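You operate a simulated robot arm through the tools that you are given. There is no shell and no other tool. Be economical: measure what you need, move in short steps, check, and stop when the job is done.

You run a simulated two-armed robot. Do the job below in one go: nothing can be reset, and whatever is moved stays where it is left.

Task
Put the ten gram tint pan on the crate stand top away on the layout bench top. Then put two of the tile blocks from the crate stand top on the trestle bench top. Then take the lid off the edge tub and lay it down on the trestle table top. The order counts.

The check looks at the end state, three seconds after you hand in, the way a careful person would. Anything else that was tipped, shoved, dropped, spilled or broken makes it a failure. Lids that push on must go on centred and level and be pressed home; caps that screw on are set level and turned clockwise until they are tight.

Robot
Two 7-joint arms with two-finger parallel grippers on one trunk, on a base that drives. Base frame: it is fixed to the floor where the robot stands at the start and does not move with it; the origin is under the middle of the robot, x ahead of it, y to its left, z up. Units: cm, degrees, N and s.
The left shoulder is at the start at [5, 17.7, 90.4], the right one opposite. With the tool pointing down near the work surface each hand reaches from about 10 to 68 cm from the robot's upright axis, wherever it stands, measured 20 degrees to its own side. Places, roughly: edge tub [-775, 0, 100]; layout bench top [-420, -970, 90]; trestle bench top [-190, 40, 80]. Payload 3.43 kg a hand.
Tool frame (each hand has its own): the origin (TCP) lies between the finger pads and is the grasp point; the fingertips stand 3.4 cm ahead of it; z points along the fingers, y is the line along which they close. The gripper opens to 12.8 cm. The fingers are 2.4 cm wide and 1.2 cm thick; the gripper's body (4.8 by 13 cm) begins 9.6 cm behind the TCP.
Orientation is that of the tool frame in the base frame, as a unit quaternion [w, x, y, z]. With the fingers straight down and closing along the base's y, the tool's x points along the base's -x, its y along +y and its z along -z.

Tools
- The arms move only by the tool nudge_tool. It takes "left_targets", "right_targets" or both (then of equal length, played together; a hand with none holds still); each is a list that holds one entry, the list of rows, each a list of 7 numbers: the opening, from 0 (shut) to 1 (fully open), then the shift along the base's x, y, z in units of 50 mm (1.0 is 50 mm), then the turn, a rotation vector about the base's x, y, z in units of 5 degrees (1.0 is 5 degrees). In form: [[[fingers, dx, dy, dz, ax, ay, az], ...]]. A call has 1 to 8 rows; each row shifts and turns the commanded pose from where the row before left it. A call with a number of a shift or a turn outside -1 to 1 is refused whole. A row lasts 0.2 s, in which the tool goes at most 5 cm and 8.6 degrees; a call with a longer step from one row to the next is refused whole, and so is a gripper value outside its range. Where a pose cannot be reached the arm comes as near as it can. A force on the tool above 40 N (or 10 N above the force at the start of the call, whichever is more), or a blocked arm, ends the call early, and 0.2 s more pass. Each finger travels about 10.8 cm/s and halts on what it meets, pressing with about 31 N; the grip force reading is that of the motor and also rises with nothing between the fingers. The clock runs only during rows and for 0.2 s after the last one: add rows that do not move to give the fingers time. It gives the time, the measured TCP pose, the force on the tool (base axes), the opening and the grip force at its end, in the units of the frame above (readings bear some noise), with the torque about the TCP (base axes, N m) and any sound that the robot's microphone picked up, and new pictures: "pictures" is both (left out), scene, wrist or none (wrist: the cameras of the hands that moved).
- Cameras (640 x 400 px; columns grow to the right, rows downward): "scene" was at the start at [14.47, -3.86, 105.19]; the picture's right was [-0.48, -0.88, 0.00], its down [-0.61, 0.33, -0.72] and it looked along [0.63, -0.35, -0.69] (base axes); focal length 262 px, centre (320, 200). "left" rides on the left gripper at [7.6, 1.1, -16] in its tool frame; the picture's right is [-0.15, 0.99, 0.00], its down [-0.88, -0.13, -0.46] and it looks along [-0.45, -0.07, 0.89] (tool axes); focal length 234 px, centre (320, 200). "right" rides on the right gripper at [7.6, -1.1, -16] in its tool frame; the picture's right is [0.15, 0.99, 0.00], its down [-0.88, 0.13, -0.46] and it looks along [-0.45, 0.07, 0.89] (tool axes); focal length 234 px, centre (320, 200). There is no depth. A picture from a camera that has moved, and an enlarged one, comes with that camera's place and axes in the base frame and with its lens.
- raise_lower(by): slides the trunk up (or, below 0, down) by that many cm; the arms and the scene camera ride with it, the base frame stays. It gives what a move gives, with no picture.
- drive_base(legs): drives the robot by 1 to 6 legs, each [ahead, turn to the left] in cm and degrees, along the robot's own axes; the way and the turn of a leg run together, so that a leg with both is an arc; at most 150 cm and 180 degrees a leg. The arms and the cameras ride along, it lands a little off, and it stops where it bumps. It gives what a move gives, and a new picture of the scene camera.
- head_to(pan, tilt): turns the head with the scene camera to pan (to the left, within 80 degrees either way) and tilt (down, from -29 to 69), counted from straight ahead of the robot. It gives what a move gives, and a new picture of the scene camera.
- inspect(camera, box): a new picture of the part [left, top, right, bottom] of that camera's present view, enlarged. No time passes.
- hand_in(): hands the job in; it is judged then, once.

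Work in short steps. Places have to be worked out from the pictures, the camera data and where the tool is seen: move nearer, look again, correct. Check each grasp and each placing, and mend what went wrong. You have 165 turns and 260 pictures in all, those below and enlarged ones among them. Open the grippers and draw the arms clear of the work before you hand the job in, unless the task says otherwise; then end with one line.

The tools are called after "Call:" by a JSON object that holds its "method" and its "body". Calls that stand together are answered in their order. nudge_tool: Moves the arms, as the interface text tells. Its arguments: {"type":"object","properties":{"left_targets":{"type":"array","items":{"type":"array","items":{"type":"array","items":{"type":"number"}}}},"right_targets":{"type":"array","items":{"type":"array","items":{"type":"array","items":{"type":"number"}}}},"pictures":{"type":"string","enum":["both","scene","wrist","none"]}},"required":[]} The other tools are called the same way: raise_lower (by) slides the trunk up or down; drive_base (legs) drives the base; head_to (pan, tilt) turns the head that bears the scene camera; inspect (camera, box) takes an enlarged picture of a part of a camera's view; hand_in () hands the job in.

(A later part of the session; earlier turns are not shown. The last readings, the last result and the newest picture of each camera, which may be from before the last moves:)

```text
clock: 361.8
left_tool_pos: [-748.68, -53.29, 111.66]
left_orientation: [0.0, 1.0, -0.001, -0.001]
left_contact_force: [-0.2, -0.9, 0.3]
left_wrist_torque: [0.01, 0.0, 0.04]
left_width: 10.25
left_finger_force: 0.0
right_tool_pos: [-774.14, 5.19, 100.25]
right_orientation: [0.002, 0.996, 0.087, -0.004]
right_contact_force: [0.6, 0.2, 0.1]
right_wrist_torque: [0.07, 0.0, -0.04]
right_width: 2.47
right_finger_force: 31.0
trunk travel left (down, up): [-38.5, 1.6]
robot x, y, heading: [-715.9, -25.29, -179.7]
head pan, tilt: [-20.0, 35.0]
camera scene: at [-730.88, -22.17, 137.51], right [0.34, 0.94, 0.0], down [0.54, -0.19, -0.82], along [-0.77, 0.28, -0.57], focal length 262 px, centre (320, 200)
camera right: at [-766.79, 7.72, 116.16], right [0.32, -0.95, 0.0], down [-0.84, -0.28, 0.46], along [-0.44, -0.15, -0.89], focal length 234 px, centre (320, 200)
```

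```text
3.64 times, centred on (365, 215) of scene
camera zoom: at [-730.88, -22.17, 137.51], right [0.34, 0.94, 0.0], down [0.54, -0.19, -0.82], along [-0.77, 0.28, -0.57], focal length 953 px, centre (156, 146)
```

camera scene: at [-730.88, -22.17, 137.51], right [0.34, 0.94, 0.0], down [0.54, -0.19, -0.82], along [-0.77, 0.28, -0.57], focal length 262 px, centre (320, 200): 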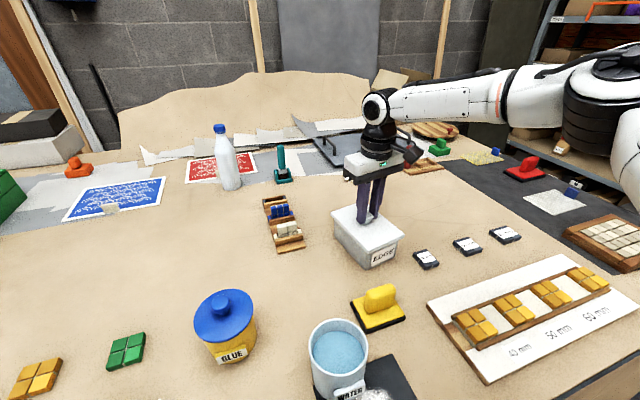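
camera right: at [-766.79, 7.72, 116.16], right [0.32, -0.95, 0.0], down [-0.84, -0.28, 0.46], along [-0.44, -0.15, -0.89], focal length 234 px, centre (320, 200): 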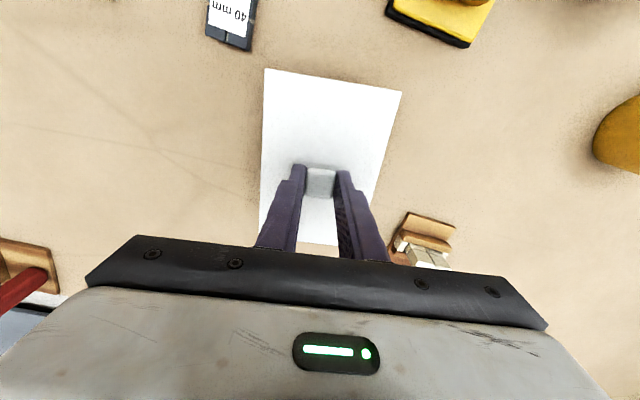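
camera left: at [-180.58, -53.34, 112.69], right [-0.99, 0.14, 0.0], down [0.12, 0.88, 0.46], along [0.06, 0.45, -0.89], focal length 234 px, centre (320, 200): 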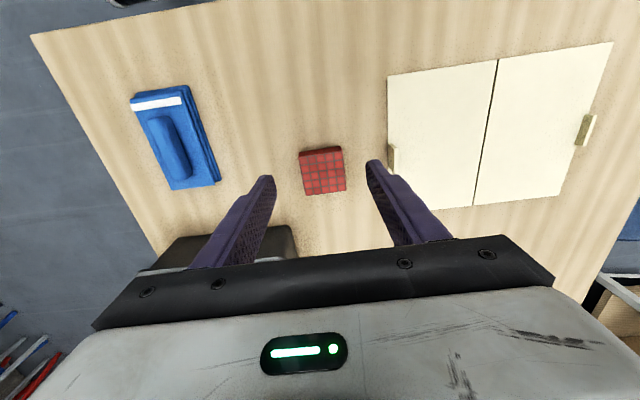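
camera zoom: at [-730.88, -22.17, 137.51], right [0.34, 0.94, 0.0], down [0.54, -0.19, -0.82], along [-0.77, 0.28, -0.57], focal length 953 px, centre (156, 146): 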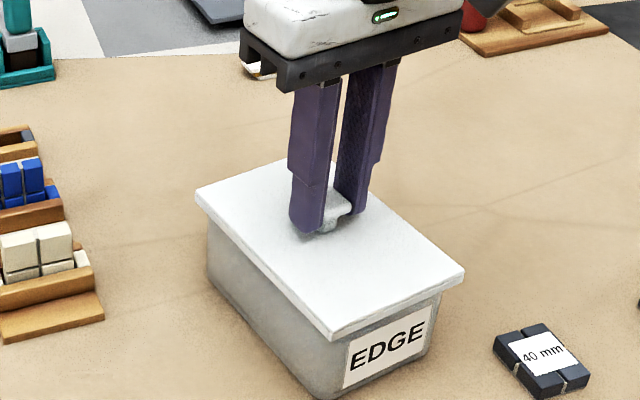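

The knob is gripped (2.5 cm). I lift slowly straight up and watch that the tub stays put.

Call:
{"method": "nudge_tool", "body": {"right_targets": [[[0.05, 0, 0, 0.08, 0, 0, 0], [0.05, 0, 0, 0.1, 0, 0, 0], [0.05, 0, 0, 0.15, 0, 0, 0], [0.05, 0, 0, 0.2, 0, 0, 0], [0.05, 0, 0, 0.3, 0, 0, 0], [0.05, 0, 0, 0.3, 0, 0, 0]]]}}

```text
clock: 363.2
left_tool_pos: [-748.65, -53.24, 111.53]
left_orientation: [0.0, 1.0, -0.001, -0.001]
left_contact_force: [1.3, 0.1, -0.6]
left_wrist_torque: [0.01, -0.01, -0.02]
left_width: 10.23
left_finger_force: 0.1
right_tool_pos: [-774.25, 5.3, 105.99]
right_orientation: [0.003, 0.996, 0.087, -0.003]
right_contact_force: [0.4, -0.3, -0.1]
right_wrist_torque: [-0.01, 0.03, -0.01]
right_width: 2.48
right_finger_force: 30.8
trunk travel left (down, up): [-38.5, 1.6]
robot x, y, heading: [-715.46, -25.0, -179.6]
head pan, tilt: [-20.0, 35.0]
camera scene: at [-730.88, -22.17, 137.51], right [0.34, 0.94, 0.0], down [0.54, -0.19, -0.82], along [-0.77, 0.28, -0.57], focal length 262 px, centre (320, 200)
camera right: at [-766.94, 7.82, 121.9], right [0.32, -0.95, 0.0], down [-0.84, -0.28, 0.46], along [-0.44, -0.15, -0.89], focal length 234 px, centre (320, 200)
```

scene: 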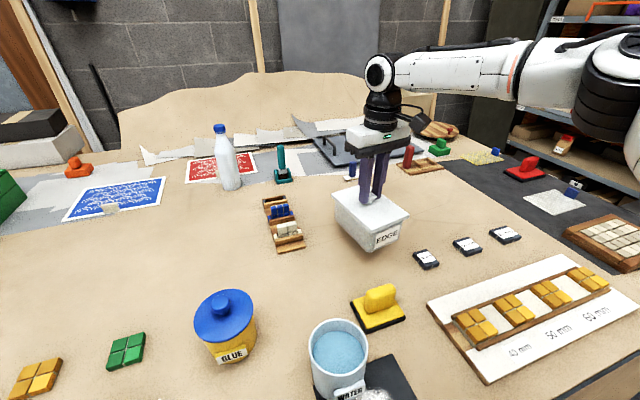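
right: 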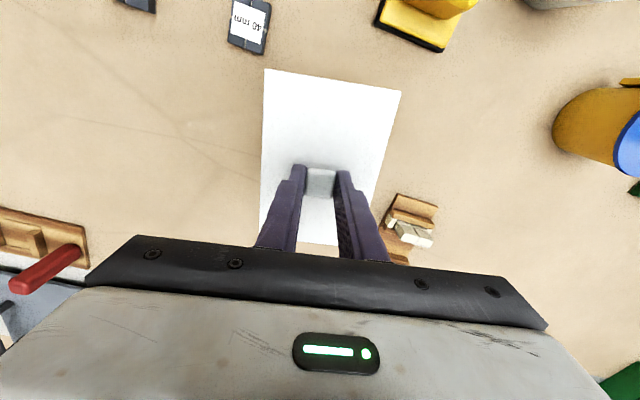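

Call:
{"method": "inspect", "body": {"camera": "scene", "box": [310, 160, 440, 290]}}

```text
3.08 times, centred on (375, 225) of scene
camera zoom: at [-730.88, -22.17, 137.51], right [0.34, 0.94, 0.0], down [0.54, -0.19, -0.82], along [-0.77, 0.28, -0.57], focal length 807 px, centre (151, 123)
```

zoom: 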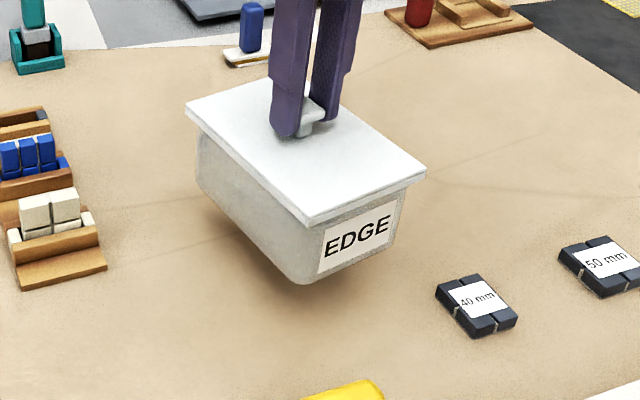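

The whole tub came up with the lid: it's a tight push-on lid. I set it straight back down where it stood and will hold the tub with the left hand instead.

Call:
{"method": "nudge_tool", "body": {"right_targets": [[[0.05, 0, 0, -0.3, 0, 0, 0], [0.05, 0, 0, -0.3, 0, 0, 0], [0.05, 0, 0, -0.2, 0, 0, 0], [0.05, 0, 0, -0.15, 0, 0, 0], [0.05, 0, 0, -0.1, 0, 0, 0], [0.05, 0, 0, -0.07, 0, 0, 0], [0.05, 0, 0, -0.04, 0, 0, 0]]]}}

Call:
{"method": "inspect", "body": {"camera": "scene", "box": [310, 160, 440, 290]}}

```text
clock: 364.8
left_tool_pos: [-748.65, -53.37, 111.55]
left_orientation: [0.0, 1.0, -0.001, -0.002]
left_contact_force: [0.9, 0.1, -0.5]
left_wrist_torque: [0.01, -0.01, -0.01]
left_width: 10.25
left_finger_force: 0.1
right_tool_pos: [-774.0, 5.3, 100.18]
right_orientation: [0.002, 0.996, 0.087, -0.005]
right_contact_force: [-1.3, 0.7, 6.9]
right_wrist_torque: [0.24, -0.51, 0.09]
right_width: 2.47
right_finger_force: 30.9
trunk travel left (down, up): [-38.5, 1.6]
robot x, y, heading: [-715.98, -24.99, -180.0]
head pan, tilt: [-20.0, 35.0]
camera scene: at [-730.82, -22.18, 137.54], right [0.34, 0.94, 0.0], down [0.54, -0.19, -0.82], along [-0.77, 0.28, -0.57], focal length 262 px, centre (320, 200)
camera right: at [-766.74, 7.81, 116.13], right [0.32, -0.95, 0.0], down [-0.84, -0.28, 0.47], along [-0.44, -0.15, -0.88], focal length 234 px, centre (320, 200)
```

scene: 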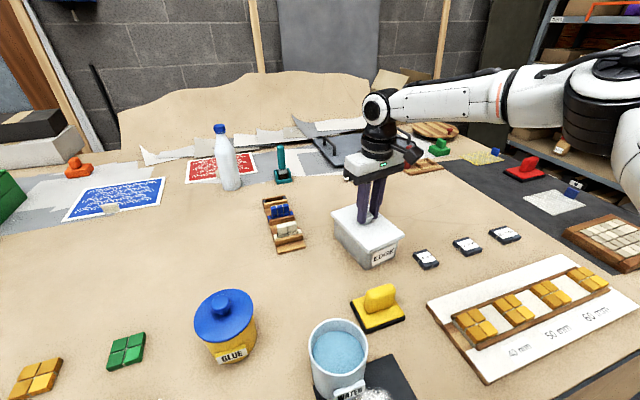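
right: 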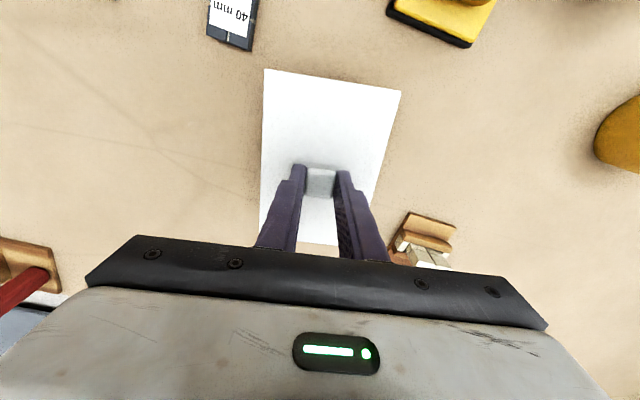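

```text
3.08 times, centred on (375, 225) of scene
camera zoom: at [-730.82, -22.18, 137.54], right [0.34, 0.94, 0.0], down [0.54, -0.19, -0.82], along [-0.77, 0.28, -0.57], focal length 807 px, centre (151, 123)
```

zoom: 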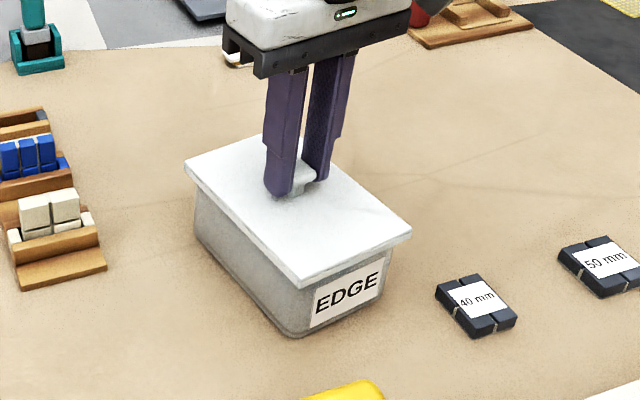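

The tub is back in place. Now I tilt the left hand 30° forward and swing it across in front of the tub, to see how far it reaches.

Call:
{"method": "nudge_tool", "body": {"left_targets": [[[1, 0, 0.9, 0, 0, 0.75, 0], [1, 0, 0.9, 0, 0, 0.75, 0], [1, 0, 0.9, 0, 0, 0.75, 0], [1, 0, 0.9, 0, 0, 0.75, 0], [1, 0, 0.9, 0, 0, 0.75, 0], [1, 0, 0.9, 0, 0, 0.75, 0], [1, 0, 0.9, 0, 0, 0.75, 0], [1, 0, 0.9, 0, 0, 0.75, 0]]]}}

```text
clock: 366.6
left_tool_pos: [-748.52, -17.32, 111.63]
left_orientation: [0.0, 0.965, -0.001, -0.261]
left_contact_force: [0.8, 0.4, -0.5]
left_wrist_torque: [0.0, 0.01, 0.03]
left_width: 12.82
left_finger_force: 0.2
right_tool_pos: [-774.0, 5.23, 100.22]
right_orientation: [0.003, 0.996, 0.088, -0.006]
right_contact_force: [-2.2, 3.0, 13.7]
right_wrist_torque: [-0.02, 0.12, 0.08]
right_width: 2.48
right_finger_force: 30.6
trunk travel left (down, up): [-38.5, 1.6]
robot x, y, heading: [-715.97, -25.3, -179.9]
head pan, tilt: [-20.0, 35.0]
camera scene: at [-730.77, -22.17, 137.53], right [0.34, 0.94, 0.0], down [0.54, -0.19, -0.82], along [-0.77, 0.28, -0.57], focal length 262 px, centre (320, 200)
camera left: at [-734.04, -18.46, 121.61], right [-0.13, -0.99, 0.07], down [-0.53, 0.13, 0.84], along [-0.84, 0.07, -0.54], focal length 234 px, centre (320, 200)
```

scene: 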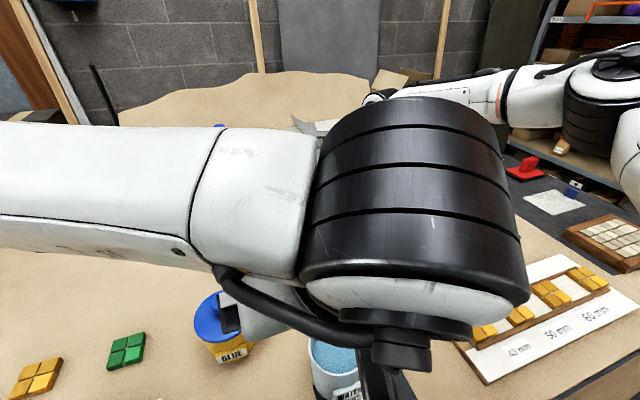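
left: 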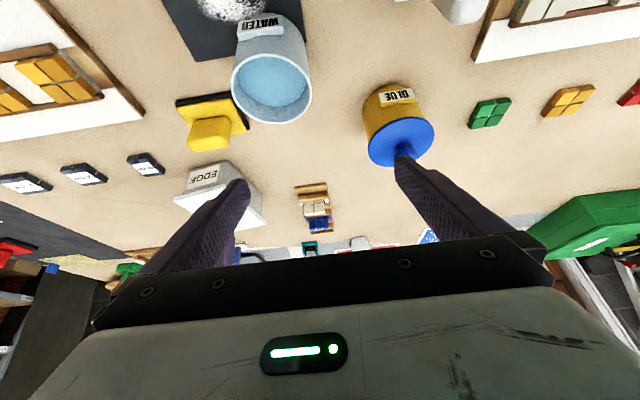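

The left hand follows well. I bring it on across to y≈6 and add the tub's +11° yaw.

Call:
{"method": "nudge_tool", "body": {"left_targets": [[[1, 0, 0.94, 0, 0, 0, 0.44], [1, 0, 0.94, 0, 0, 0, 0.44], [1, 0, 0.94, 0, 0, 0, 0.44], [1, 0, 0.94, 0, 0, 0, 0.44], [1, 0, 0.94, 0, 0, 0, 0.44]]]}}

```text
clock: 368.0
left_tool_pos: [-757.7, -10.33, 115.33]
left_orientation: [0.009, 0.96, 0.131, -0.246]
left_contact_force: [0.1, 0.1, 0.7]
left_wrist_torque: [-0.03, -0.02, 0.01]
left_width: 12.78
left_finger_force: 0.0
left hand out of reach, approached as far as the arm can: row 3, 4, 5
right_tool_pos: [-773.94, 5.3, 100.23]
right_orientation: [0.003, 0.996, 0.087, -0.004]
right_contact_force: [1.3, -1.3, 5.2]
right_wrist_torque: [0.06, -0.16, -0.04]
right_width: 2.46
right_finger_force: 31.0
trunk travel left (down, up): [-38.5, 1.6]
robot x, y, heading: [-715.47, -25.1, -179.9]
head pan, tilt: [-20.0, 35.0]
stopped in row 5 (left hand): the arm was blocked; the commanded pose is now the measured one
camera scene: at [-730.82, -22.2, 137.5], right [0.34, 0.94, 0.0], down [0.54, -0.19, -0.82], along [-0.77, 0.28, -0.57], focal length 262 px, centre (320, 200)
camera left: at [-743.57, -8.27, 125.76], right [0.13, -0.99, 0.02], down [-0.56, -0.06, 0.82], along [-0.82, -0.12, -0.57], focal length 234 px, centre (320, 200)
```

scene: 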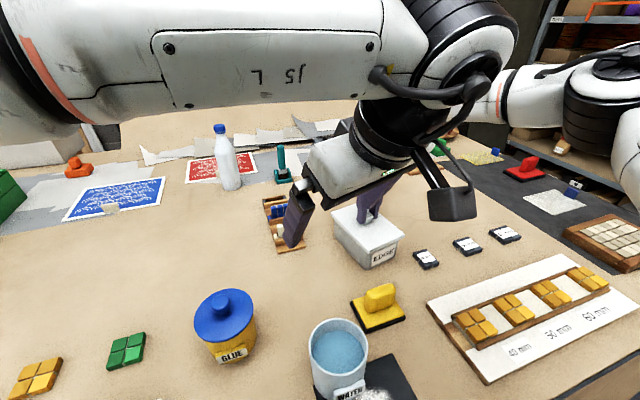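
left: 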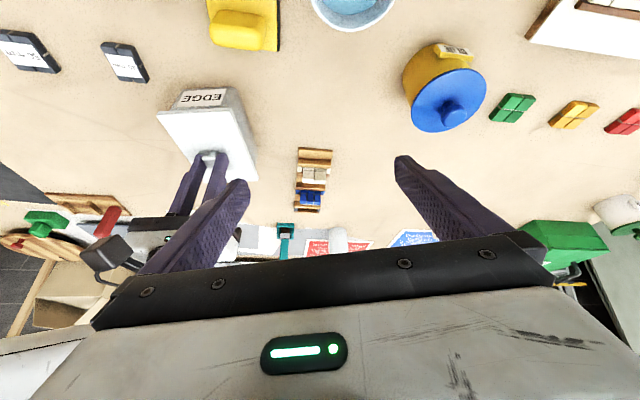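

The crossing left arm is limited when it has to point straight ahead. I'll turn the tub about -50° in place (lifted 1.5 cm by its knob) so that its end faces the left hand, while backing the left hand off and yawing it to match.

Call:
{"method": "nudge_tool", "body": {"left_targets": [[[1, 0.15, -0.4, 0, 0, 0, -1], [1, 0.15, -0.4, 0, 0, 0, -1], [1, 0.15, -0.4, 0, 0, 0, -1], [1, 0.1, -0.4, 0, 0, 0, -1], [1, 0.1, -0.4, 0, 0, 0, -1], [1, 0, -0.4, 0, 0, 0, -1], [1, 0, -0.4, 0, 0, 0, -1], [1, 0, -0.2, 0, 0, 0, -1]]], "right_targets": [[[0.05, 0, 0, 0.15, 0, 0, 0], [0.05, 0, 0, 0.2, 0, 0, 0], [0.05, 0, 0, 0, 0, 0, -0.5], [0.05, 0, 0, 0, 0, 0, -0.8], [0.05, 0, 0, 0, 0, 0, -0.9], [0.05, 0, 0, 0, 0, 0, -0.9], [0.05, 0, 0, 0, 0, 0, -0.9], [0.05, 0, 0, 0, 0, 0, -0.9]]]}}

```text
clock: 369.8
left_tool_pos: [-754.27, -25.09, 115.33]
left_orientation: [-0.075, 0.946, -0.209, -0.235]
left_contact_force: [0.2, 0.1, -0.2]
left_wrist_torque: [0.02, -0.02, 0.0]
left_width: 12.77
left_finger_force: 0.1
right_tool_pos: [-774.05, 5.21, 101.79]
right_orientation: [0.003, 0.992, -0.127, -0.004]
right_contact_force: [1.0, -0.2, -1.4]
right_wrist_torque: [0.02, -0.01, -0.02]
right_width: 2.45
right_finger_force: 30.9
trunk travel left (down, up): [-38.5, 1.6]
robot x, y, heading: [-716.24, -25.06, -179.7]
head pan, tilt: [-20.0, 35.0]
camera scene: at [-730.9, -22.2, 137.51], right [0.34, 0.94, 0.0], down [0.54, -0.19, -0.82], along [-0.77, 0.28, -0.57], focal length 262 px, centre (320, 200)
camera right: at [-766.4, 4.42, 117.75], right [-0.11, -0.99, 0.0], down [-0.88, 0.1, 0.46], along [-0.46, 0.05, -0.89], focal length 234 px, centre (320, 200)
camera left: at [-742.06, -32.79, 125.74], right [-0.54, -0.84, 0.03], down [-0.46, 0.32, 0.82], along [-0.7, 0.44, -0.56], focal length 234 px, centre (320, 200)
```

scene: 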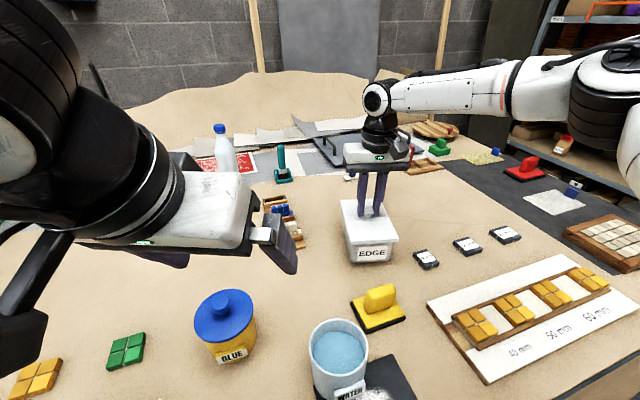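
right: 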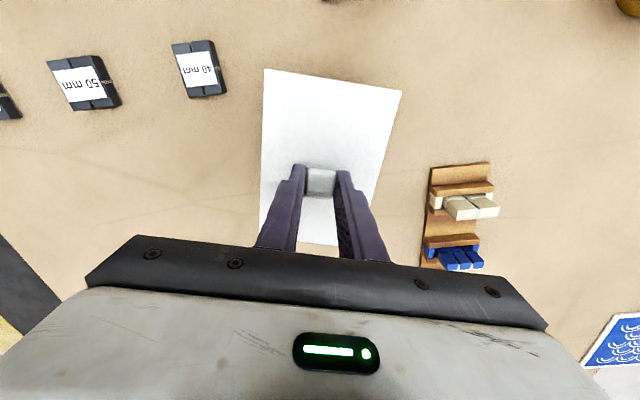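
left: 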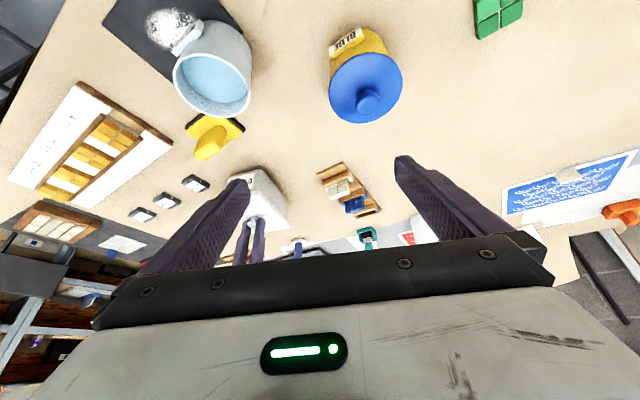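

Turning works for both. I finish the turn to about -40° and increase the left hand's tilt to about 42°.

Call:
{"method": "nudge_tool", "body": {"left_targets": [[[1, 0, 0, 0, 0, 0, -1], [1, 0, 0, 0, 0, 0, -1], [1, 0, 0, 0, 0, 0, -1], [1, 0, 0, 0, 0.6, 0.72, 0], [1, 0, 0, 0, 0.6, 0.72, 0], [1, 0, 0, 0, 0.6, 0.72, 0], [1, 0, 0, 0, 0, 0, 0], [1, 0, 0, 0, 0, 0, 0]]], "right_targets": [[[0.05, 0, 0, 0, 0, 0, -0.85], [0.05, 0, 0, 0, 0, 0, -0.85], [0.05, 0, 0, 0, 0, 0, -0.85], [0.05, 0, 0, 0, 0, 0, -0.85], [0.05, 0, 0, 0, 0, 0, -0.85], [0.05, 0, 0, 0, 0, 0, -0.83], [0.05, 0, 0, -0.15, 0, 0, 0], [0.05, 0, 0, -0.16, 0, 0, 0]]]}}

```text
clock: 371.6
left_tool_pos: [-754.2, -25.21, 115.32]
left_orientation: [-0.144, 0.875, -0.319, -0.333]
left_contact_force: [-0.4, -0.1, -0.3]
left_wrist_torque: [-0.02, 0.0, -0.01]
left_width: 12.79
left_finger_force: 0.1
right_tool_pos: [-774.03, 5.3, 100.42]
right_orientation: [0.001, 0.94, -0.342, -0.004]
right_contact_force: [-0.4, -0.1, -1.0]
right_wrist_torque: [0.0, 0.04, -0.03]
right_width: 2.45
right_finger_force: 30.9
trunk travel left (down, up): [-38.5, 1.6]
robot x, y, heading: [-715.89, -25.26, -179.6]
head pan, tilt: [-20.0, 35.0]
camera scene: at [-730.89, -22.17, 137.51], right [0.34, 0.94, 0.0], down [0.54, -0.19, -0.82], along [-0.77, 0.28, -0.57], focal length 262 px, centre (320, 200)
camera right: at [-767.41, 1.23, 116.31], right [-0.52, -0.85, 0.0], down [-0.75, 0.46, 0.46], along [-0.4, 0.24, -0.89], focal length 234 px, centre (320, 200)
camera left: at [-742.9, -36.99, 121.9], right [-0.73, -0.68, 0.06], down [-0.2, 0.29, 0.94], along [-0.65, 0.67, -0.35], focal length 234 px, centre (320, 200)
```

scene: 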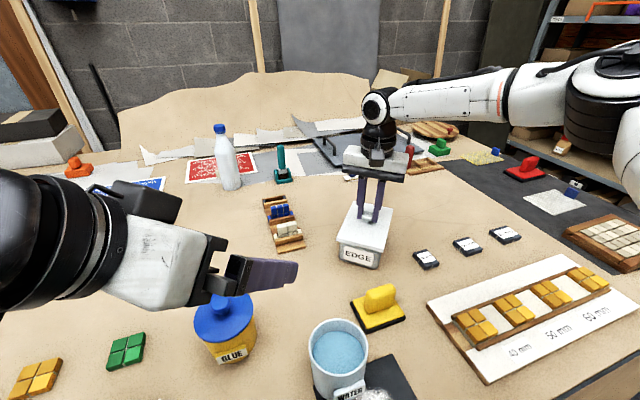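
right: 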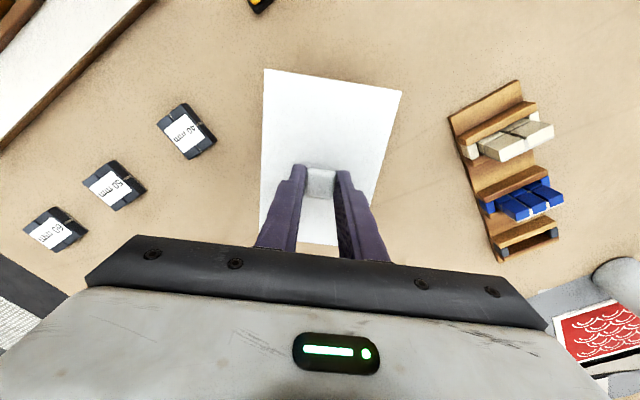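
left: 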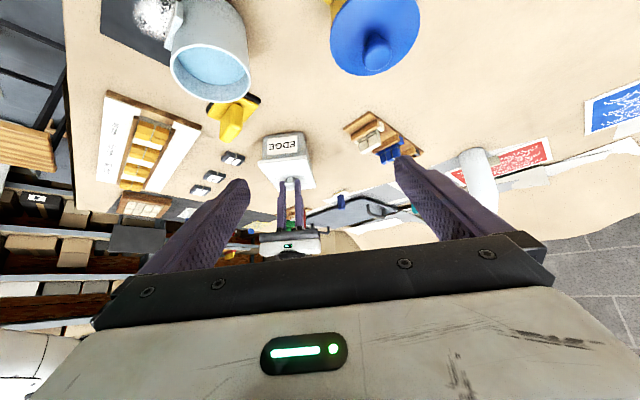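

Gripping tilted from above would clamp the lid's overhang, so the left fingers must come in low under the rim. I turn the tub to about -60° and lay the left hand flatter (60° tilt) to match.

Call:
{"method": "nudge_tool", "body": {"left_targets": [[[1, 0, 0, 0, 0, 0, -1], [1, 0, 0, 0, 0, 0, -1], [1, 0, 0, 0, 0, 0, -1], [1, 0, 0, 0, 0, 0, -1], [1, 0, 0, 0, 0.8, 0.46, 0], [1, 0, 0, 0, 0.8, 0.46, 0], [1, 0, 0, 0, 0.8, 0.46, 0], [1, 0, 0, 0, 0.77, 0.44, 0]]], "right_targets": [[[0.05, 0, 0, 0.15, 0, 0, 0], [0.05, 0, 0, 0.15, 0, 0, -0.4], [0.05, 0, 0, 0, 0, 0, -0.9], [0.05, 0, 0, 0, 0, 0, -0.9], [0.05, 0, 0, 0, 0, 0, -0.9], [0.05, 0, 0, 0, 0, 0, -0.9], [0.05, 0, 0, -0.15, 0, 0, 0], [0.05, 0, 0, -0.17, 0, 0, 0]]]}}

```text
clock: 373.4
left_tool_pos: [-754.33, -25.17, 115.27]
left_orientation: [-0.272, 0.744, -0.436, -0.427]
left_contact_force: [-0.5, 0.2, -0.3]
left_wrist_torque: [-0.04, 0.02, 0.01]
left_width: 12.82
left_finger_force: 0.0
right_tool_pos: [-773.87, 5.36, 100.32]
right_orientation: [0.0, 0.866, -0.499, -0.005]
right_contact_force: [-0.4, -0.2, 0.1]
right_wrist_torque: [0.05, -0.02, 0.0]
right_width: 2.49
right_finger_force: 31.1
trunk travel left (down, up): [-38.5, 1.6]
robot x, y, heading: [-715.71, -25.1, -179.7]
head pan, tilt: [-20.0, 35.0]
camera scene: at [-730.88, -22.18, 137.52], right [0.34, 0.94, 0.0], down [0.54, -0.19, -0.82], along [-0.77, 0.28, -0.57], focal length 262 px, centre (320, 200)
camera right: at [-769.22, -0.75, 116.13], right [-0.78, -0.62, 0.0], down [-0.55, 0.69, 0.46], along [-0.29, 0.36, -0.89], focal length 234 px, centre (320, 200)
camera left: at [-747.0, -41.32, 116.47], right [-0.91, -0.41, 0.1], down [0.07, 0.07, 0.99], along [-0.41, 0.91, -0.04], focal length 234 px, centre (320, 200)
```

scene: 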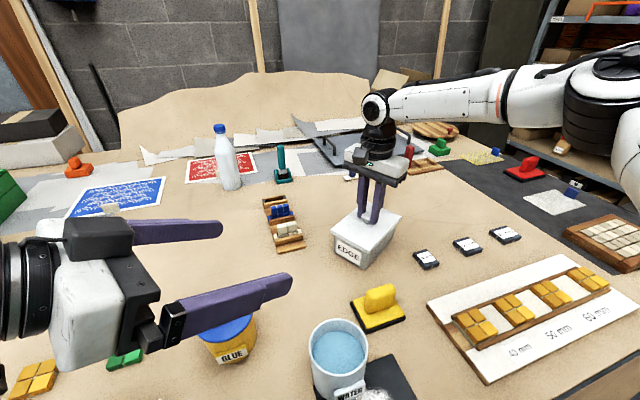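
right: 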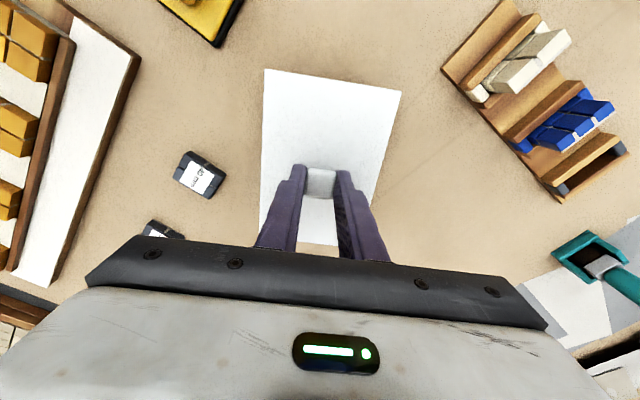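
left: 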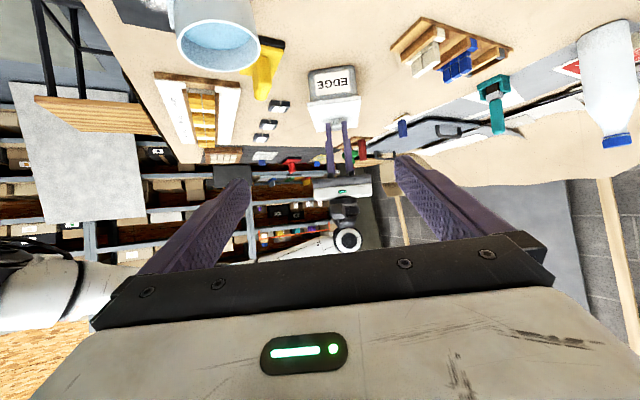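

The tub's EDGE end now squarely faces the left hand. I zoom in the left view to measure the clearance under the rim.

Call:
{"method": "inspect", "body": {"camera": "left", "box": [260, 40, 400, 150]}}

```text
3.64 times, centred on (330, 95) of left
camera zoom: at [-747.0, -41.32, 116.47], right [-0.91, -0.41, 0.1], down [0.07, 0.07, 0.99], along [-0.41, 0.91, -0.04], focal length 852 px, centre (284, 582)
```

zoom: 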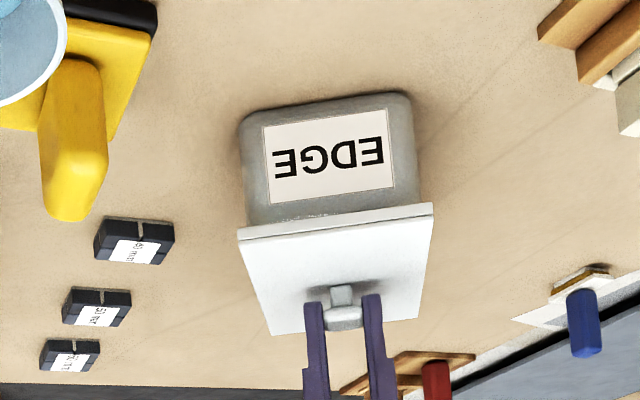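

Geometry confirmed: the body is 9.5 cm wide, the rim underside is at z≈94.8 and the table at 88.2. I bring the left hand to a pre-grasp point 15 cm short.

Call:
{"method": "nudge_tool", "body": {"left_targets": [[[1, -0.34, 0.467, -0.537, 0, 0, 0], [1, -0.34, 0.467, -0.537, 0, 0, 0], [1, -0.34, 0.467, -0.537, 0, 0, 0], [1, -0.34, 0.467, -0.537, 0, 0, 0], [1, -0.34, 0.467, -0.537, 0, 0, 0], [1, -0.34, 0.467, -0.537, 0, 0, 0]]]}}

```text
clock: 374.8
left_tool_pos: [-764.5, -11.34, 99.08]
left_orientation: [-0.27, 0.746, -0.434, -0.427]
left_contact_force: [0.2, 0.2, -0.6]
left_wrist_torque: [-0.01, 0.01, 0.01]
left_width: 12.78
left_finger_force: 0.0
right_tool_pos: [-773.96, 5.41, 100.19]
right_orientation: [0.001, 0.867, -0.499, -0.005]
right_contact_force: [-0.3, 0.1, 0.0]
right_wrist_torque: [-0.01, -0.01, -0.02]
right_width: 2.46
right_finger_force: 30.8
trunk travel left (down, up): [-38.5, 1.6]
robot x, y, heading: [-715.86, -25.33, -179.8]
head pan, tilt: [-20.0, 35.0]
heard: snap
camera scene: at [-730.91, -22.12, 137.51], right [0.34, 0.94, 0.0], down [0.54, -0.19, -0.82], along [-0.77, 0.28, -0.57], focal length 262 px, centre (320, 200)
camera left: at [-757.23, -27.3, 100.26], right [-0.91, -0.41, 0.1], down [0.07, 0.08, 0.99], along [-0.41, 0.91, -0.04], focal length 234 px, centre (320, 200)
```

scene: 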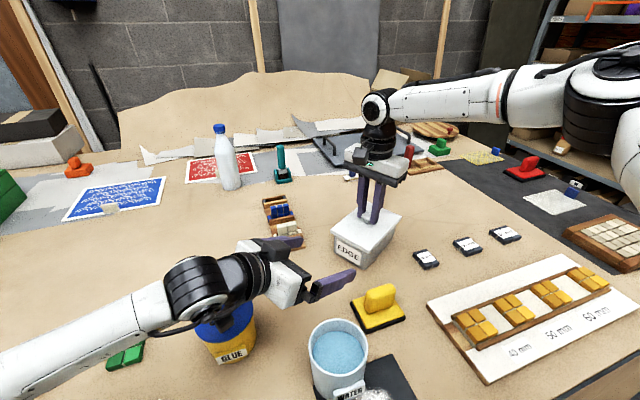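
left: 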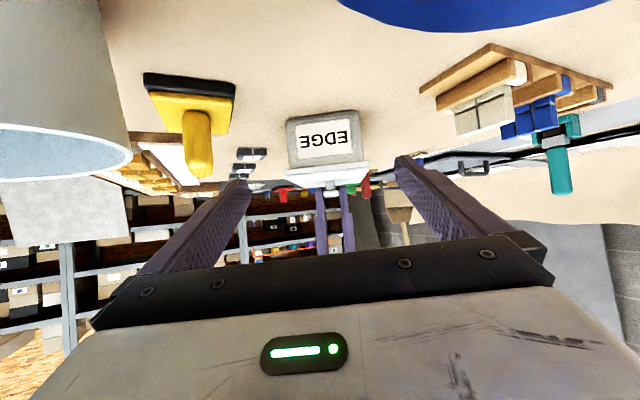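

A snap was heard. I check the glue pot under the left wrist and the tub for what happened.

Call:
{"method": "inspect", "body": {"camera": "scene", "box": [140, 220, 320, 380]}}

Call:
{"method": "inspect", "body": {"camera": "left", "box": [250, 80, 410, 210]}}

```text
2.50 times, centred on (230, 300) of scene
camera zoom: at [-730.91, -22.12, 137.51], right [0.34, 0.94, 0.0], down [0.54, -0.19, -0.82], along [-0.77, 0.28, -0.57], focal length 656 px, centre (545, -50)
```

zoom: 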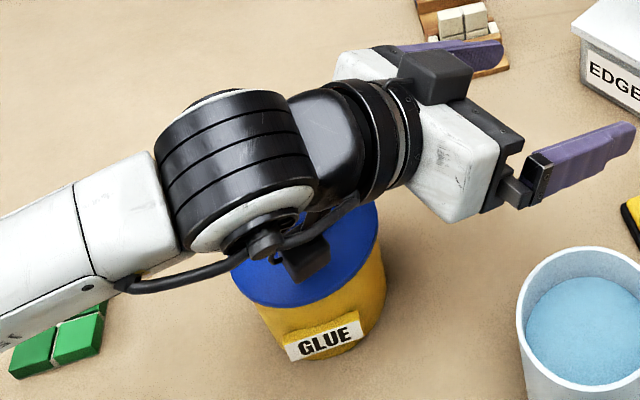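

```text
3.08 times, centred on (330, 145) of left
camera zoom: at [-757.23, -27.3, 100.26], right [-0.91, -0.41, 0.1], down [0.07, 0.08, 0.99], along [-0.41, 0.91, -0.04], focal length 720 px, centre (289, 369)
```

zoom: 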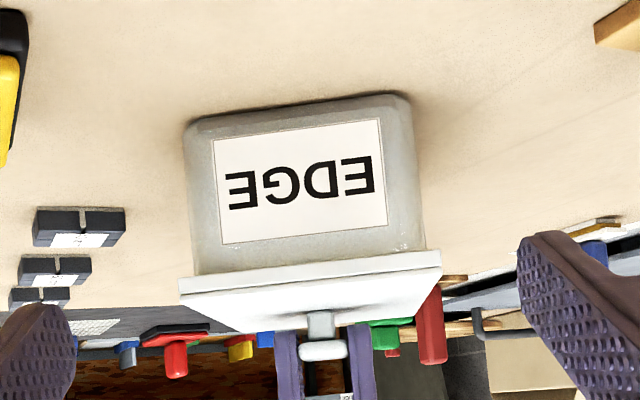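

The left wrist sits right above the glue pot and may have touched its lid. I retrace the path upward to look at it.

Call:
{"method": "nudge_tool", "body": {"left_targets": [[[1, 0, 0, 0.6, 0, 0, 0], [1, 0.2, -0.3, 0.8, 0, 0, 0], [1, 0.34, -0.467, 0.6, 0, 0, 0], [1, 0.34, -0.467, 0.5, 0, 0, 0], [1, 0.34, -0.467, 0.5, 0, 0, 0], [1, 0.34, -0.467, 0.3, 0, 0, 0]]], "pictures": "scene"}}

Call:
{"method": "inspect", "body": {"camera": "scene", "box": [160, 250, 300, 390]}}

```text
clock: 376.2
left_tool_pos: [-756.84, -22.11, 115.79]
left_orientation: [-0.271, 0.745, -0.435, -0.426]
left_contact_force: [-0.2, -0.5, 0.4]
left_wrist_torque: [0.0, 0.0, 0.0]
left_width: 12.8
left_finger_force: 0.2
right_tool_pos: [-774.01, 5.08, 100.26]
right_orientation: [0.0, 0.867, -0.499, -0.005]
right_contact_force: [0.7, 0.0, -0.7]
right_wrist_torque: [0.03, 0.0, 0.0]
right_width: 2.48
right_finger_force: 31.4
trunk travel left (down, up): [-38.5, 1.6]
robot x, y, heading: [-715.73, -24.86, -179.7]
head pan, tilt: [-20.0, 35.0]
camera scene: at [-730.84, -22.21, 137.52], right [0.34, 0.94, 0.0], down [0.54, -0.19, -0.82], along [-0.77, 0.28, -0.57], focal length 262 px, centre (320, 200)
```

scene: 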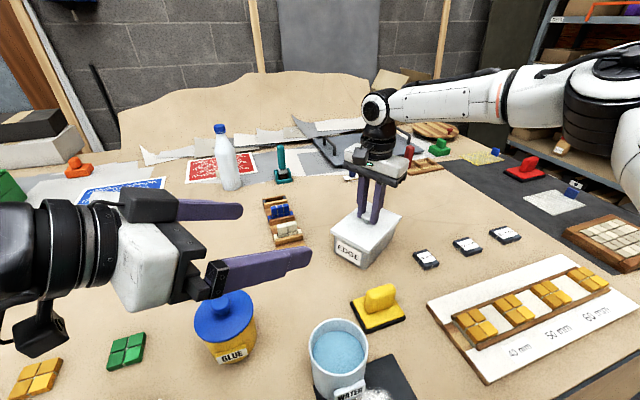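

```text
2.86 times, centred on (230, 320) of scene
camera zoom: at [-730.84, -22.21, 137.52], right [0.34, 0.94, 0.0], down [0.54, -0.19, -0.82], along [-0.77, 0.28, -0.57], focal length 749 px, centre (577, -143)
```

zoom: 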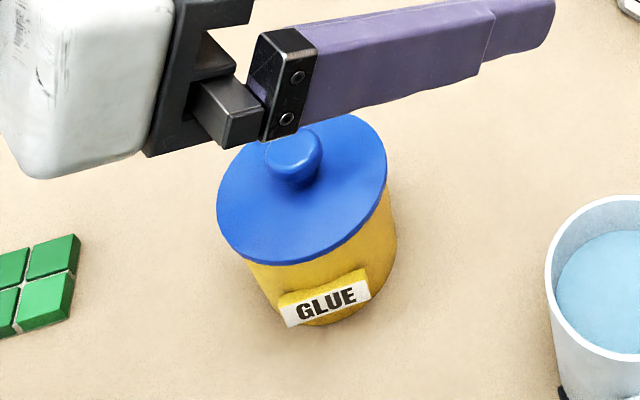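

Glue pot is intact and in its place. To keep the left forearm clear of it I'll separate lid and tub in the air: first raise the tub 15 cm with the right hand.

Call:
{"method": "nudge_tool", "body": {"right_targets": [[[0.05, 0, 0, 0.4, 0, 0, 0], [0.05, 0.1, 0, 0.5, 0, 0, 0], [0.05, 0.15, 0, 0.6, 0, 0, 0], [0.05, 0.15, 0, 0.6, 0, 0, 0], [0.05, 0.1, 0, 0.5, 0, 0, 0], [0.05, 0.1, 0, 0.4, 0, 0, 0]]], "pictures": "scene"}}

Call:
{"method": "inspect", "body": {"camera": "left", "box": [0, 0, 640, 400]}}

```text
clock: 377.6
left_tool_pos: [-756.85, -22.09, 115.6]
left_orientation: [-0.271, 0.745, -0.435, -0.427]
left_contact_force: [0.2, -0.4, -0.5]
left_wrist_torque: [0.03, 0.03, -0.04]
left_width: 12.81
left_finger_force: 0.1
right_tool_pos: [-771.05, 5.26, 115.21]
right_orientation: [0.0, 0.866, -0.5, -0.006]
right_contact_force: [-0.1, 0.0, -0.1]
right_wrist_torque: [-0.04, 0.02, 0.02]
right_width: 2.44
right_finger_force: 31.1
trunk travel left (down, up): [-38.5, 1.6]
robot x, y, heading: [-715.69, -25.48, -179.8]
head pan, tilt: [-20.0, 35.0]
camera scene: at [-730.85, -22.17, 137.51], right [0.34, 0.94, 0.0], down [0.54, -0.19, -0.82], along [-0.77, 0.28, -0.57], focal length 262 px, centre (320, 200)
```

scene: 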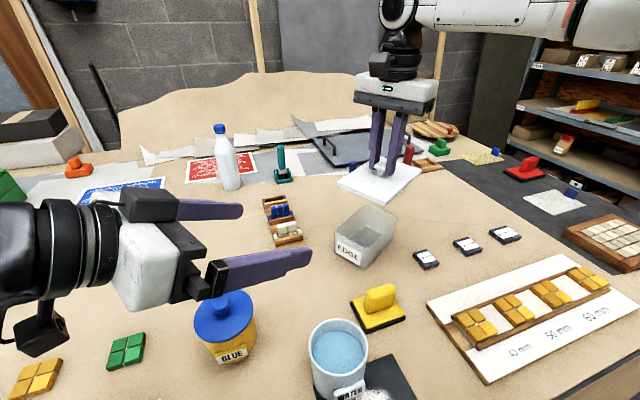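

```text
1.00 times, centred on (320, 200) of left (not enlarged: the box is as wide or as high as the picture)
camera zoom: at [-749.65, -38.21, 116.9], right [-0.91, -0.41, 0.09], down [0.07, 0.07, 0.99], along [-0.41, 0.91, -0.04], focal length 234 px, centre (320, 200)
```

zoom: 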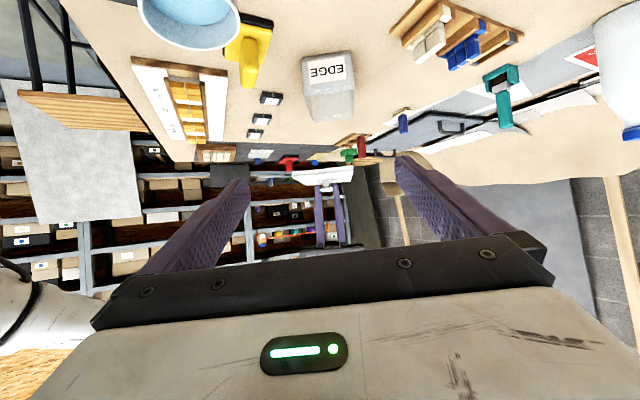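

The snap was the lid popping free — it came up alone, and the tub stands open and upright in its place. I retract the left hand, then back off and shift south to lay the lid on the clear patch at about [-766, -14].

Call:
{"method": "nudge_tool", "body": {"left_targets": [[[1, 0.3, -0.8, 0.1, 0, 0, 0], [1, 0.4, -0.8, 0.1, 0, 0, 0], [1, 0.5, -0.8, 0, 0, 0, 0], [1, 0.5, -0.8, 0, 0, 0, 0], [1, 0.5, -0.8, 0, 0, 0, 0], [1, 0.5, -0.8, 0, 0, 0, 0], [1, 0.4, -0.8, 0, 0, 0, 0]]], "pictures": "none"}}

Call:
{"method": "drive_base", "body": {"legs": [[-38, 0], [20, 48], [20, -48]]}}

Call:
{"method": "inspect", "body": {"camera": "right", "box": [0, 0, 640, 400]}}

```text
clock: 379.2
left_tool_pos: [-751.33, -35.21, 117.2]
left_orientation: [-0.272, 0.745, -0.435, -0.425]
left_contact_force: [-1.2, 0.1, -0.9]
left_wrist_torque: [0.0, 0.0, 0.02]
left_width: 12.8
left_finger_force: 0.0
left hand out of reach, approached as far as the arm can: row 3, 4, 5, 6, 7
right_tool_pos: [-771.25, 5.23, 115.07]
right_orientation: [0.0, 0.866, -0.499, -0.005]
right_contact_force: [-0.4, 0.5, 0.4]
right_wrist_torque: [0.0, 0.04, 0.01]
right_width: 2.47
right_finger_force: 30.9
trunk travel left (down, up): [-38.5, 1.6]
robot x, y, heading: [-715.75, -25.17, -179.8]
head pan, tilt: [-20.0, 35.0]
```

```text
clock: 386.0
left_tool_pos: [-748.95, -51.88, 117.31]
left_orientation: [-0.269, 0.748, -0.429, -0.429]
left_contact_force: [-0.6, 0.9, 0.2]
left_wrist_torque: [0.02, 0.01, 0.01]
left_width: 12.83
left_finger_force: 0.1
right_tool_pos: [-769.41, -11.81, 115.06]
right_orientation: [0.0, 0.87, -0.493, -0.005]
right_contact_force: [-0.6, 0.0, -0.9]
right_wrist_torque: [-0.02, -0.02, 0.03]
right_width: 2.45
right_finger_force: 30.9
trunk travel left (down, up): [-38.5, 1.6]
robot x, y, heading: [-713.93, -41.5, -178.7]
head pan, tilt: [-20.0, 35.0]
camera scene: at [-728.81, -38.6, 137.51], right [0.32, 0.95, 0.0], down [0.54, -0.18, -0.82], along [-0.78, 0.26, -0.57], focal length 262 px, centre (320, 200)
```

scene: 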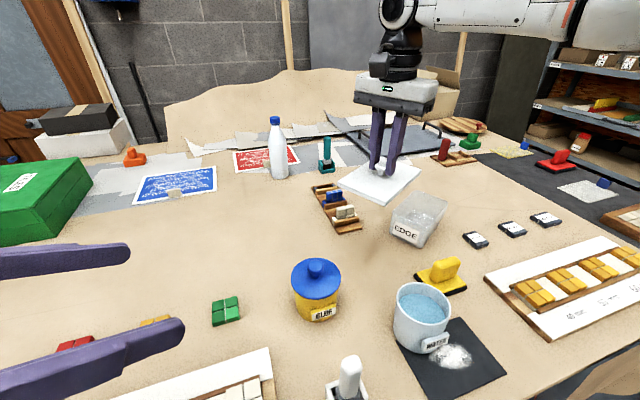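

```text
1.00 times, centred on (320, 200) of right (not enlarged: the box is as wide or as high as the picture)
camera zoom: at [-764.58, -17.79, 131.0], right [-0.77, -0.63, 0.0], down [-0.56, 0.69, 0.46], along [-0.3, 0.36, -0.89], focal length 234 px, centre (320, 200)
```

zoom: 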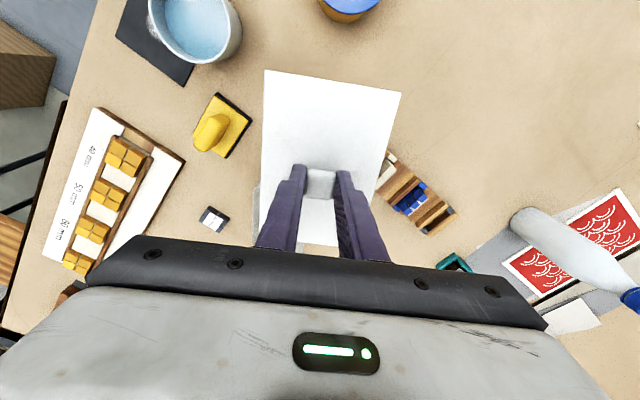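

The clear patch lies between glue, cup, holder and tub. I turn the lid square (+59°) while moving over [-766, -13.8].

Call:
{"method": "nudge_tool", "body": {"right_targets": [[[0.05, 0.085, -0.05, 0, 0, 0, 1], [0.05, 0.085, -0.05, 0, 0, 0, 1], [0.05, 0.085, -0.05, 0, 0, 0, 1], [0.05, 0.085, -0.05, 0, 0, 0, 1], [0.05, 0.085, -0.05, 0, 0, 0, 1], [0.05, 0.085, -0.05, 0, 0, 0, 1], [0.05, 0.085, -0.05, 0, 0, 0, 1], [0.05, 0.085, -0.05, 0, 0, 0, 1]]], "pictures": "none"}}

Call:
{"method": "nudge_tool", "body": {"right_targets": [[[0.05, 0, 0, 0, 0, 0, 1], [0.05, 0, 0, -0.2, 0, 0, 1], [0.05, 0, 0, -0.4, 0, 0, 1], [0.05, 0, 0, -0.4, 0, 0, 0.8], [0.05, 0, 0, -0.4, 0, 0, 0], [0.05, 0, 0, -0.3, 0, 0, 0]]]}}

```text
clock: 387.8
left_tool_pos: [-748.96, -51.99, 117.16]
left_orientation: [-0.269, 0.749, -0.43, -0.428]
left_contact_force: [0.7, -0.2, -0.2]
left_wrist_torque: [-0.01, 0.0, 0.03]
left_width: 12.81
left_finger_force: 0.1
right_tool_pos: [-766.05, -13.58, 115.15]
right_orientation: [0.002, 0.986, -0.165, -0.005]
right_contact_force: [-0.3, 0.1, -0.2]
right_wrist_torque: [0.0, -0.01, 0.0]
right_width: 2.48
right_finger_force: 31.1
trunk travel left (down, up): [-38.5, 1.6]
robot x, y, heading: [-713.92, -41.59, -178.8]
head pan, tilt: [-20.0, 35.0]
```

```text
clock: 389.2
left_tool_pos: [-748.79, -52.01, 117.12]
left_orientation: [-0.269, 0.748, -0.43, -0.427]
left_contact_force: [0.0, -1.0, 0.2]
left_wrist_torque: [0.02, 0.0, -0.01]
left_width: 12.8
left_finger_force: 0.0
right_tool_pos: [-766.02, -13.95, 106.67]
right_orientation: [0.002, 1.0, 0.0, -0.005]
right_contact_force: [0.3, -0.8, -0.1]
right_wrist_torque: [0.0, -0.03, -0.03]
right_width: 2.45
right_finger_force: 31.2
trunk travel left (down, up): [-38.5, 1.6]
robot x, y, heading: [-713.59, -41.21, -178.8]
head pan, tilt: [-20.0, 35.0]
camera scene: at [-728.8, -38.62, 137.51], right [0.32, 0.95, 0.0], down [0.54, -0.18, -0.82], along [-0.78, 0.26, -0.57], focal length 262 px, centre (320, 200)
camera right: at [-758.43, -12.61, 122.5], right [0.15, -0.99, 0.0], down [-0.88, -0.13, 0.46], along [-0.46, -0.07, -0.89], focal length 234 px, centre (320, 200)
```

scene: 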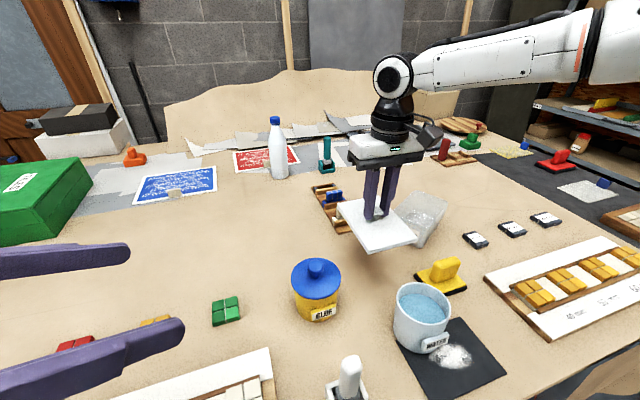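
right: 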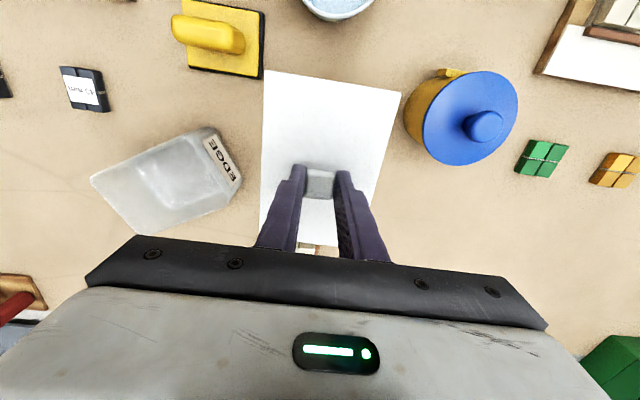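

Clear all round; I nudge 1 cm away from the glue pot and descend to just above the table.

Call:
{"method": "nudge_tool", "body": {"right_targets": [[[0.05, 0, 0.2, -0.2, 0, 0, 0], [0.05, 0, 0, -0.4, 0, 0, 0], [0.05, 0, 0, -0.4, 0, 0, 0], [0.05, 0, 0, -0.4, 0, 0, 0], [0.05, 0, 0, -0.4, 0, 0, 0], [0.05, 0, 0, -0.2, 0, 0, 0]]]}}

```text
clock: 390.6
left_tool_pos: [-748.96, -51.83, 117.13]
left_orientation: [-0.269, 0.748, -0.43, -0.428]
left_contact_force: [0.4, 0.7, -0.4]
left_wrist_torque: [0.01, -0.02, -0.01]
left_width: 12.81
left_finger_force: 0.0
right_tool_pos: [-766.17, -12.8, 96.6]
right_orientation: [0.003, 1.0, -0.001, -0.004]
right_contact_force: [0.3, 0.0, -0.1]
right_wrist_torque: [-0.01, 0.0, -0.01]
right_width: 2.46
right_finger_force: 30.4
trunk travel left (down, up): [-38.5, 1.6]
robot x, y, heading: [-713.64, -41.43, -178.5]
head pan, tilt: [-20.0, 35.0]
camera scene: at [-728.79, -38.63, 137.51], right [0.32, 0.95, 0.0], down [0.54, -0.18, -0.82], along [-0.78, 0.26, -0.57], focal length 262 px, centre (320, 200)
camera right: at [-758.54, -11.61, 112.55], right [0.15, -0.99, 0.0], down [-0.88, -0.13, 0.46], along [-0.46, -0.07, -0.89], focal length 234 px, centre (320, 200)
```

scene: 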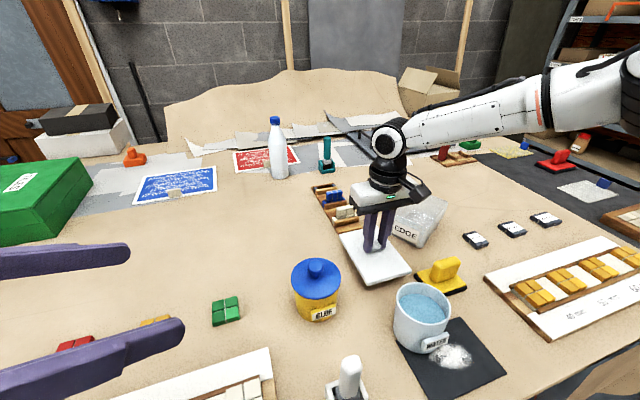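
right: 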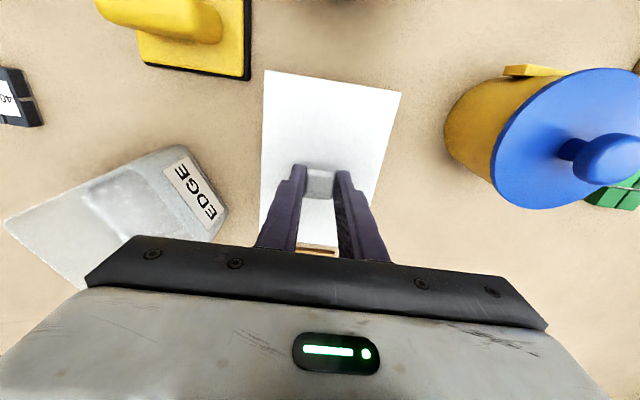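

Good. I lower slowly until the lid touches the table.

Call:
{"method": "nudge_tool", "body": {"right_targets": [[[0.05, 0, 0, -0.12, 0, 0, 0], [0.05, 0, 0, -0.1, 0, 0, 0], [0.05, 0, 0, -0.08, 0, 0, 0], [0.05, 0, 0, -0.06, 0, 0, 0], [0.05, 0, 0, -0.06, 0, 0, 0], [0.05, 0, 0, -0.06, 0, 0, 0], [0.05, 0, 0, -0.05, 0, 0, 0], [0.05, 0, 0, 0, 0, 0, 0]]], "pictures": "none"}}

```text
clock: 392.4
left_tool_pos: [-748.86, -51.82, 117.18]
left_orientation: [-0.269, 0.748, -0.43, -0.428]
left_contact_force: [-0.7, -0.1, -0.2]
left_wrist_torque: [0.0, -0.02, 0.02]
left_width: 12.82
left_finger_force: 0.1
right_tool_pos: [-765.99, -12.81, 93.97]
right_orientation: [0.003, 1.0, -0.001, -0.004]
right_contact_force: [0.2, -0.2, -0.5]
right_wrist_torque: [0.01, -0.02, 0.03]
right_width: 2.47
right_finger_force: 31.3
trunk travel left (down, up): [-38.5, 1.6]
robot x, y, heading: [-713.64, -41.45, -178.6]
head pan, tilt: [-20.0, 35.0]
```

Call:
{"method": "nudge_tool", "body": {"right_targets": [[[0.05, 0, 0, -0.05, 0, 0, 0], [0.05, 0, 0, -0.05, 0, 0, 0], [0.05, 0, 0, -0.05, 0, 0, 0], [0.05, 0, 0, -0.05, 0, 0, 0], [0.05, 0, 0, 0, 0, 0, 0]]], "pictures": "none"}}

Call:
{"method": "inspect", "body": {"camera": "scene", "box": [290, 160, 480, 320]}}

```text
clock: 393.6
left_tool_pos: [-748.75, -52.02, 117.2]
left_orientation: [-0.269, 0.748, -0.43, -0.428]
left_contact_force: [0.7, 0.6, -1.2]
left_wrist_torque: [-0.01, -0.02, -0.02]
left_width: 12.77
left_finger_force: 0.1
right_tool_pos: [-765.95, -12.89, 93.36]
right_orientation: [0.003, 1.0, -0.001, -0.008]
right_contact_force: [2.7, 3.8, 28.5]
right_wrist_torque: [0.11, -0.48, -0.01]
right_width: 2.46
right_finger_force: 30.8
trunk travel left (down, up): [-38.5, 1.6]
robot x, y, heading: [-713.7, -41.23, -179.0]
head pan, tilt: [-20.0, 35.0]
```

```text
2.50 times, centred on (385, 240) of scene
camera zoom: at [-728.5, -38.72, 137.59], right [0.32, 0.95, 0.0], down [0.54, -0.18, -0.82], along [-0.78, 0.26, -0.57], focal length 656 px, centre (158, 100)
```

zoom: 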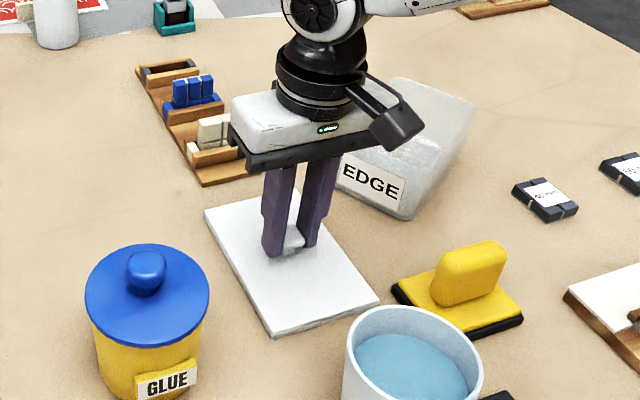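

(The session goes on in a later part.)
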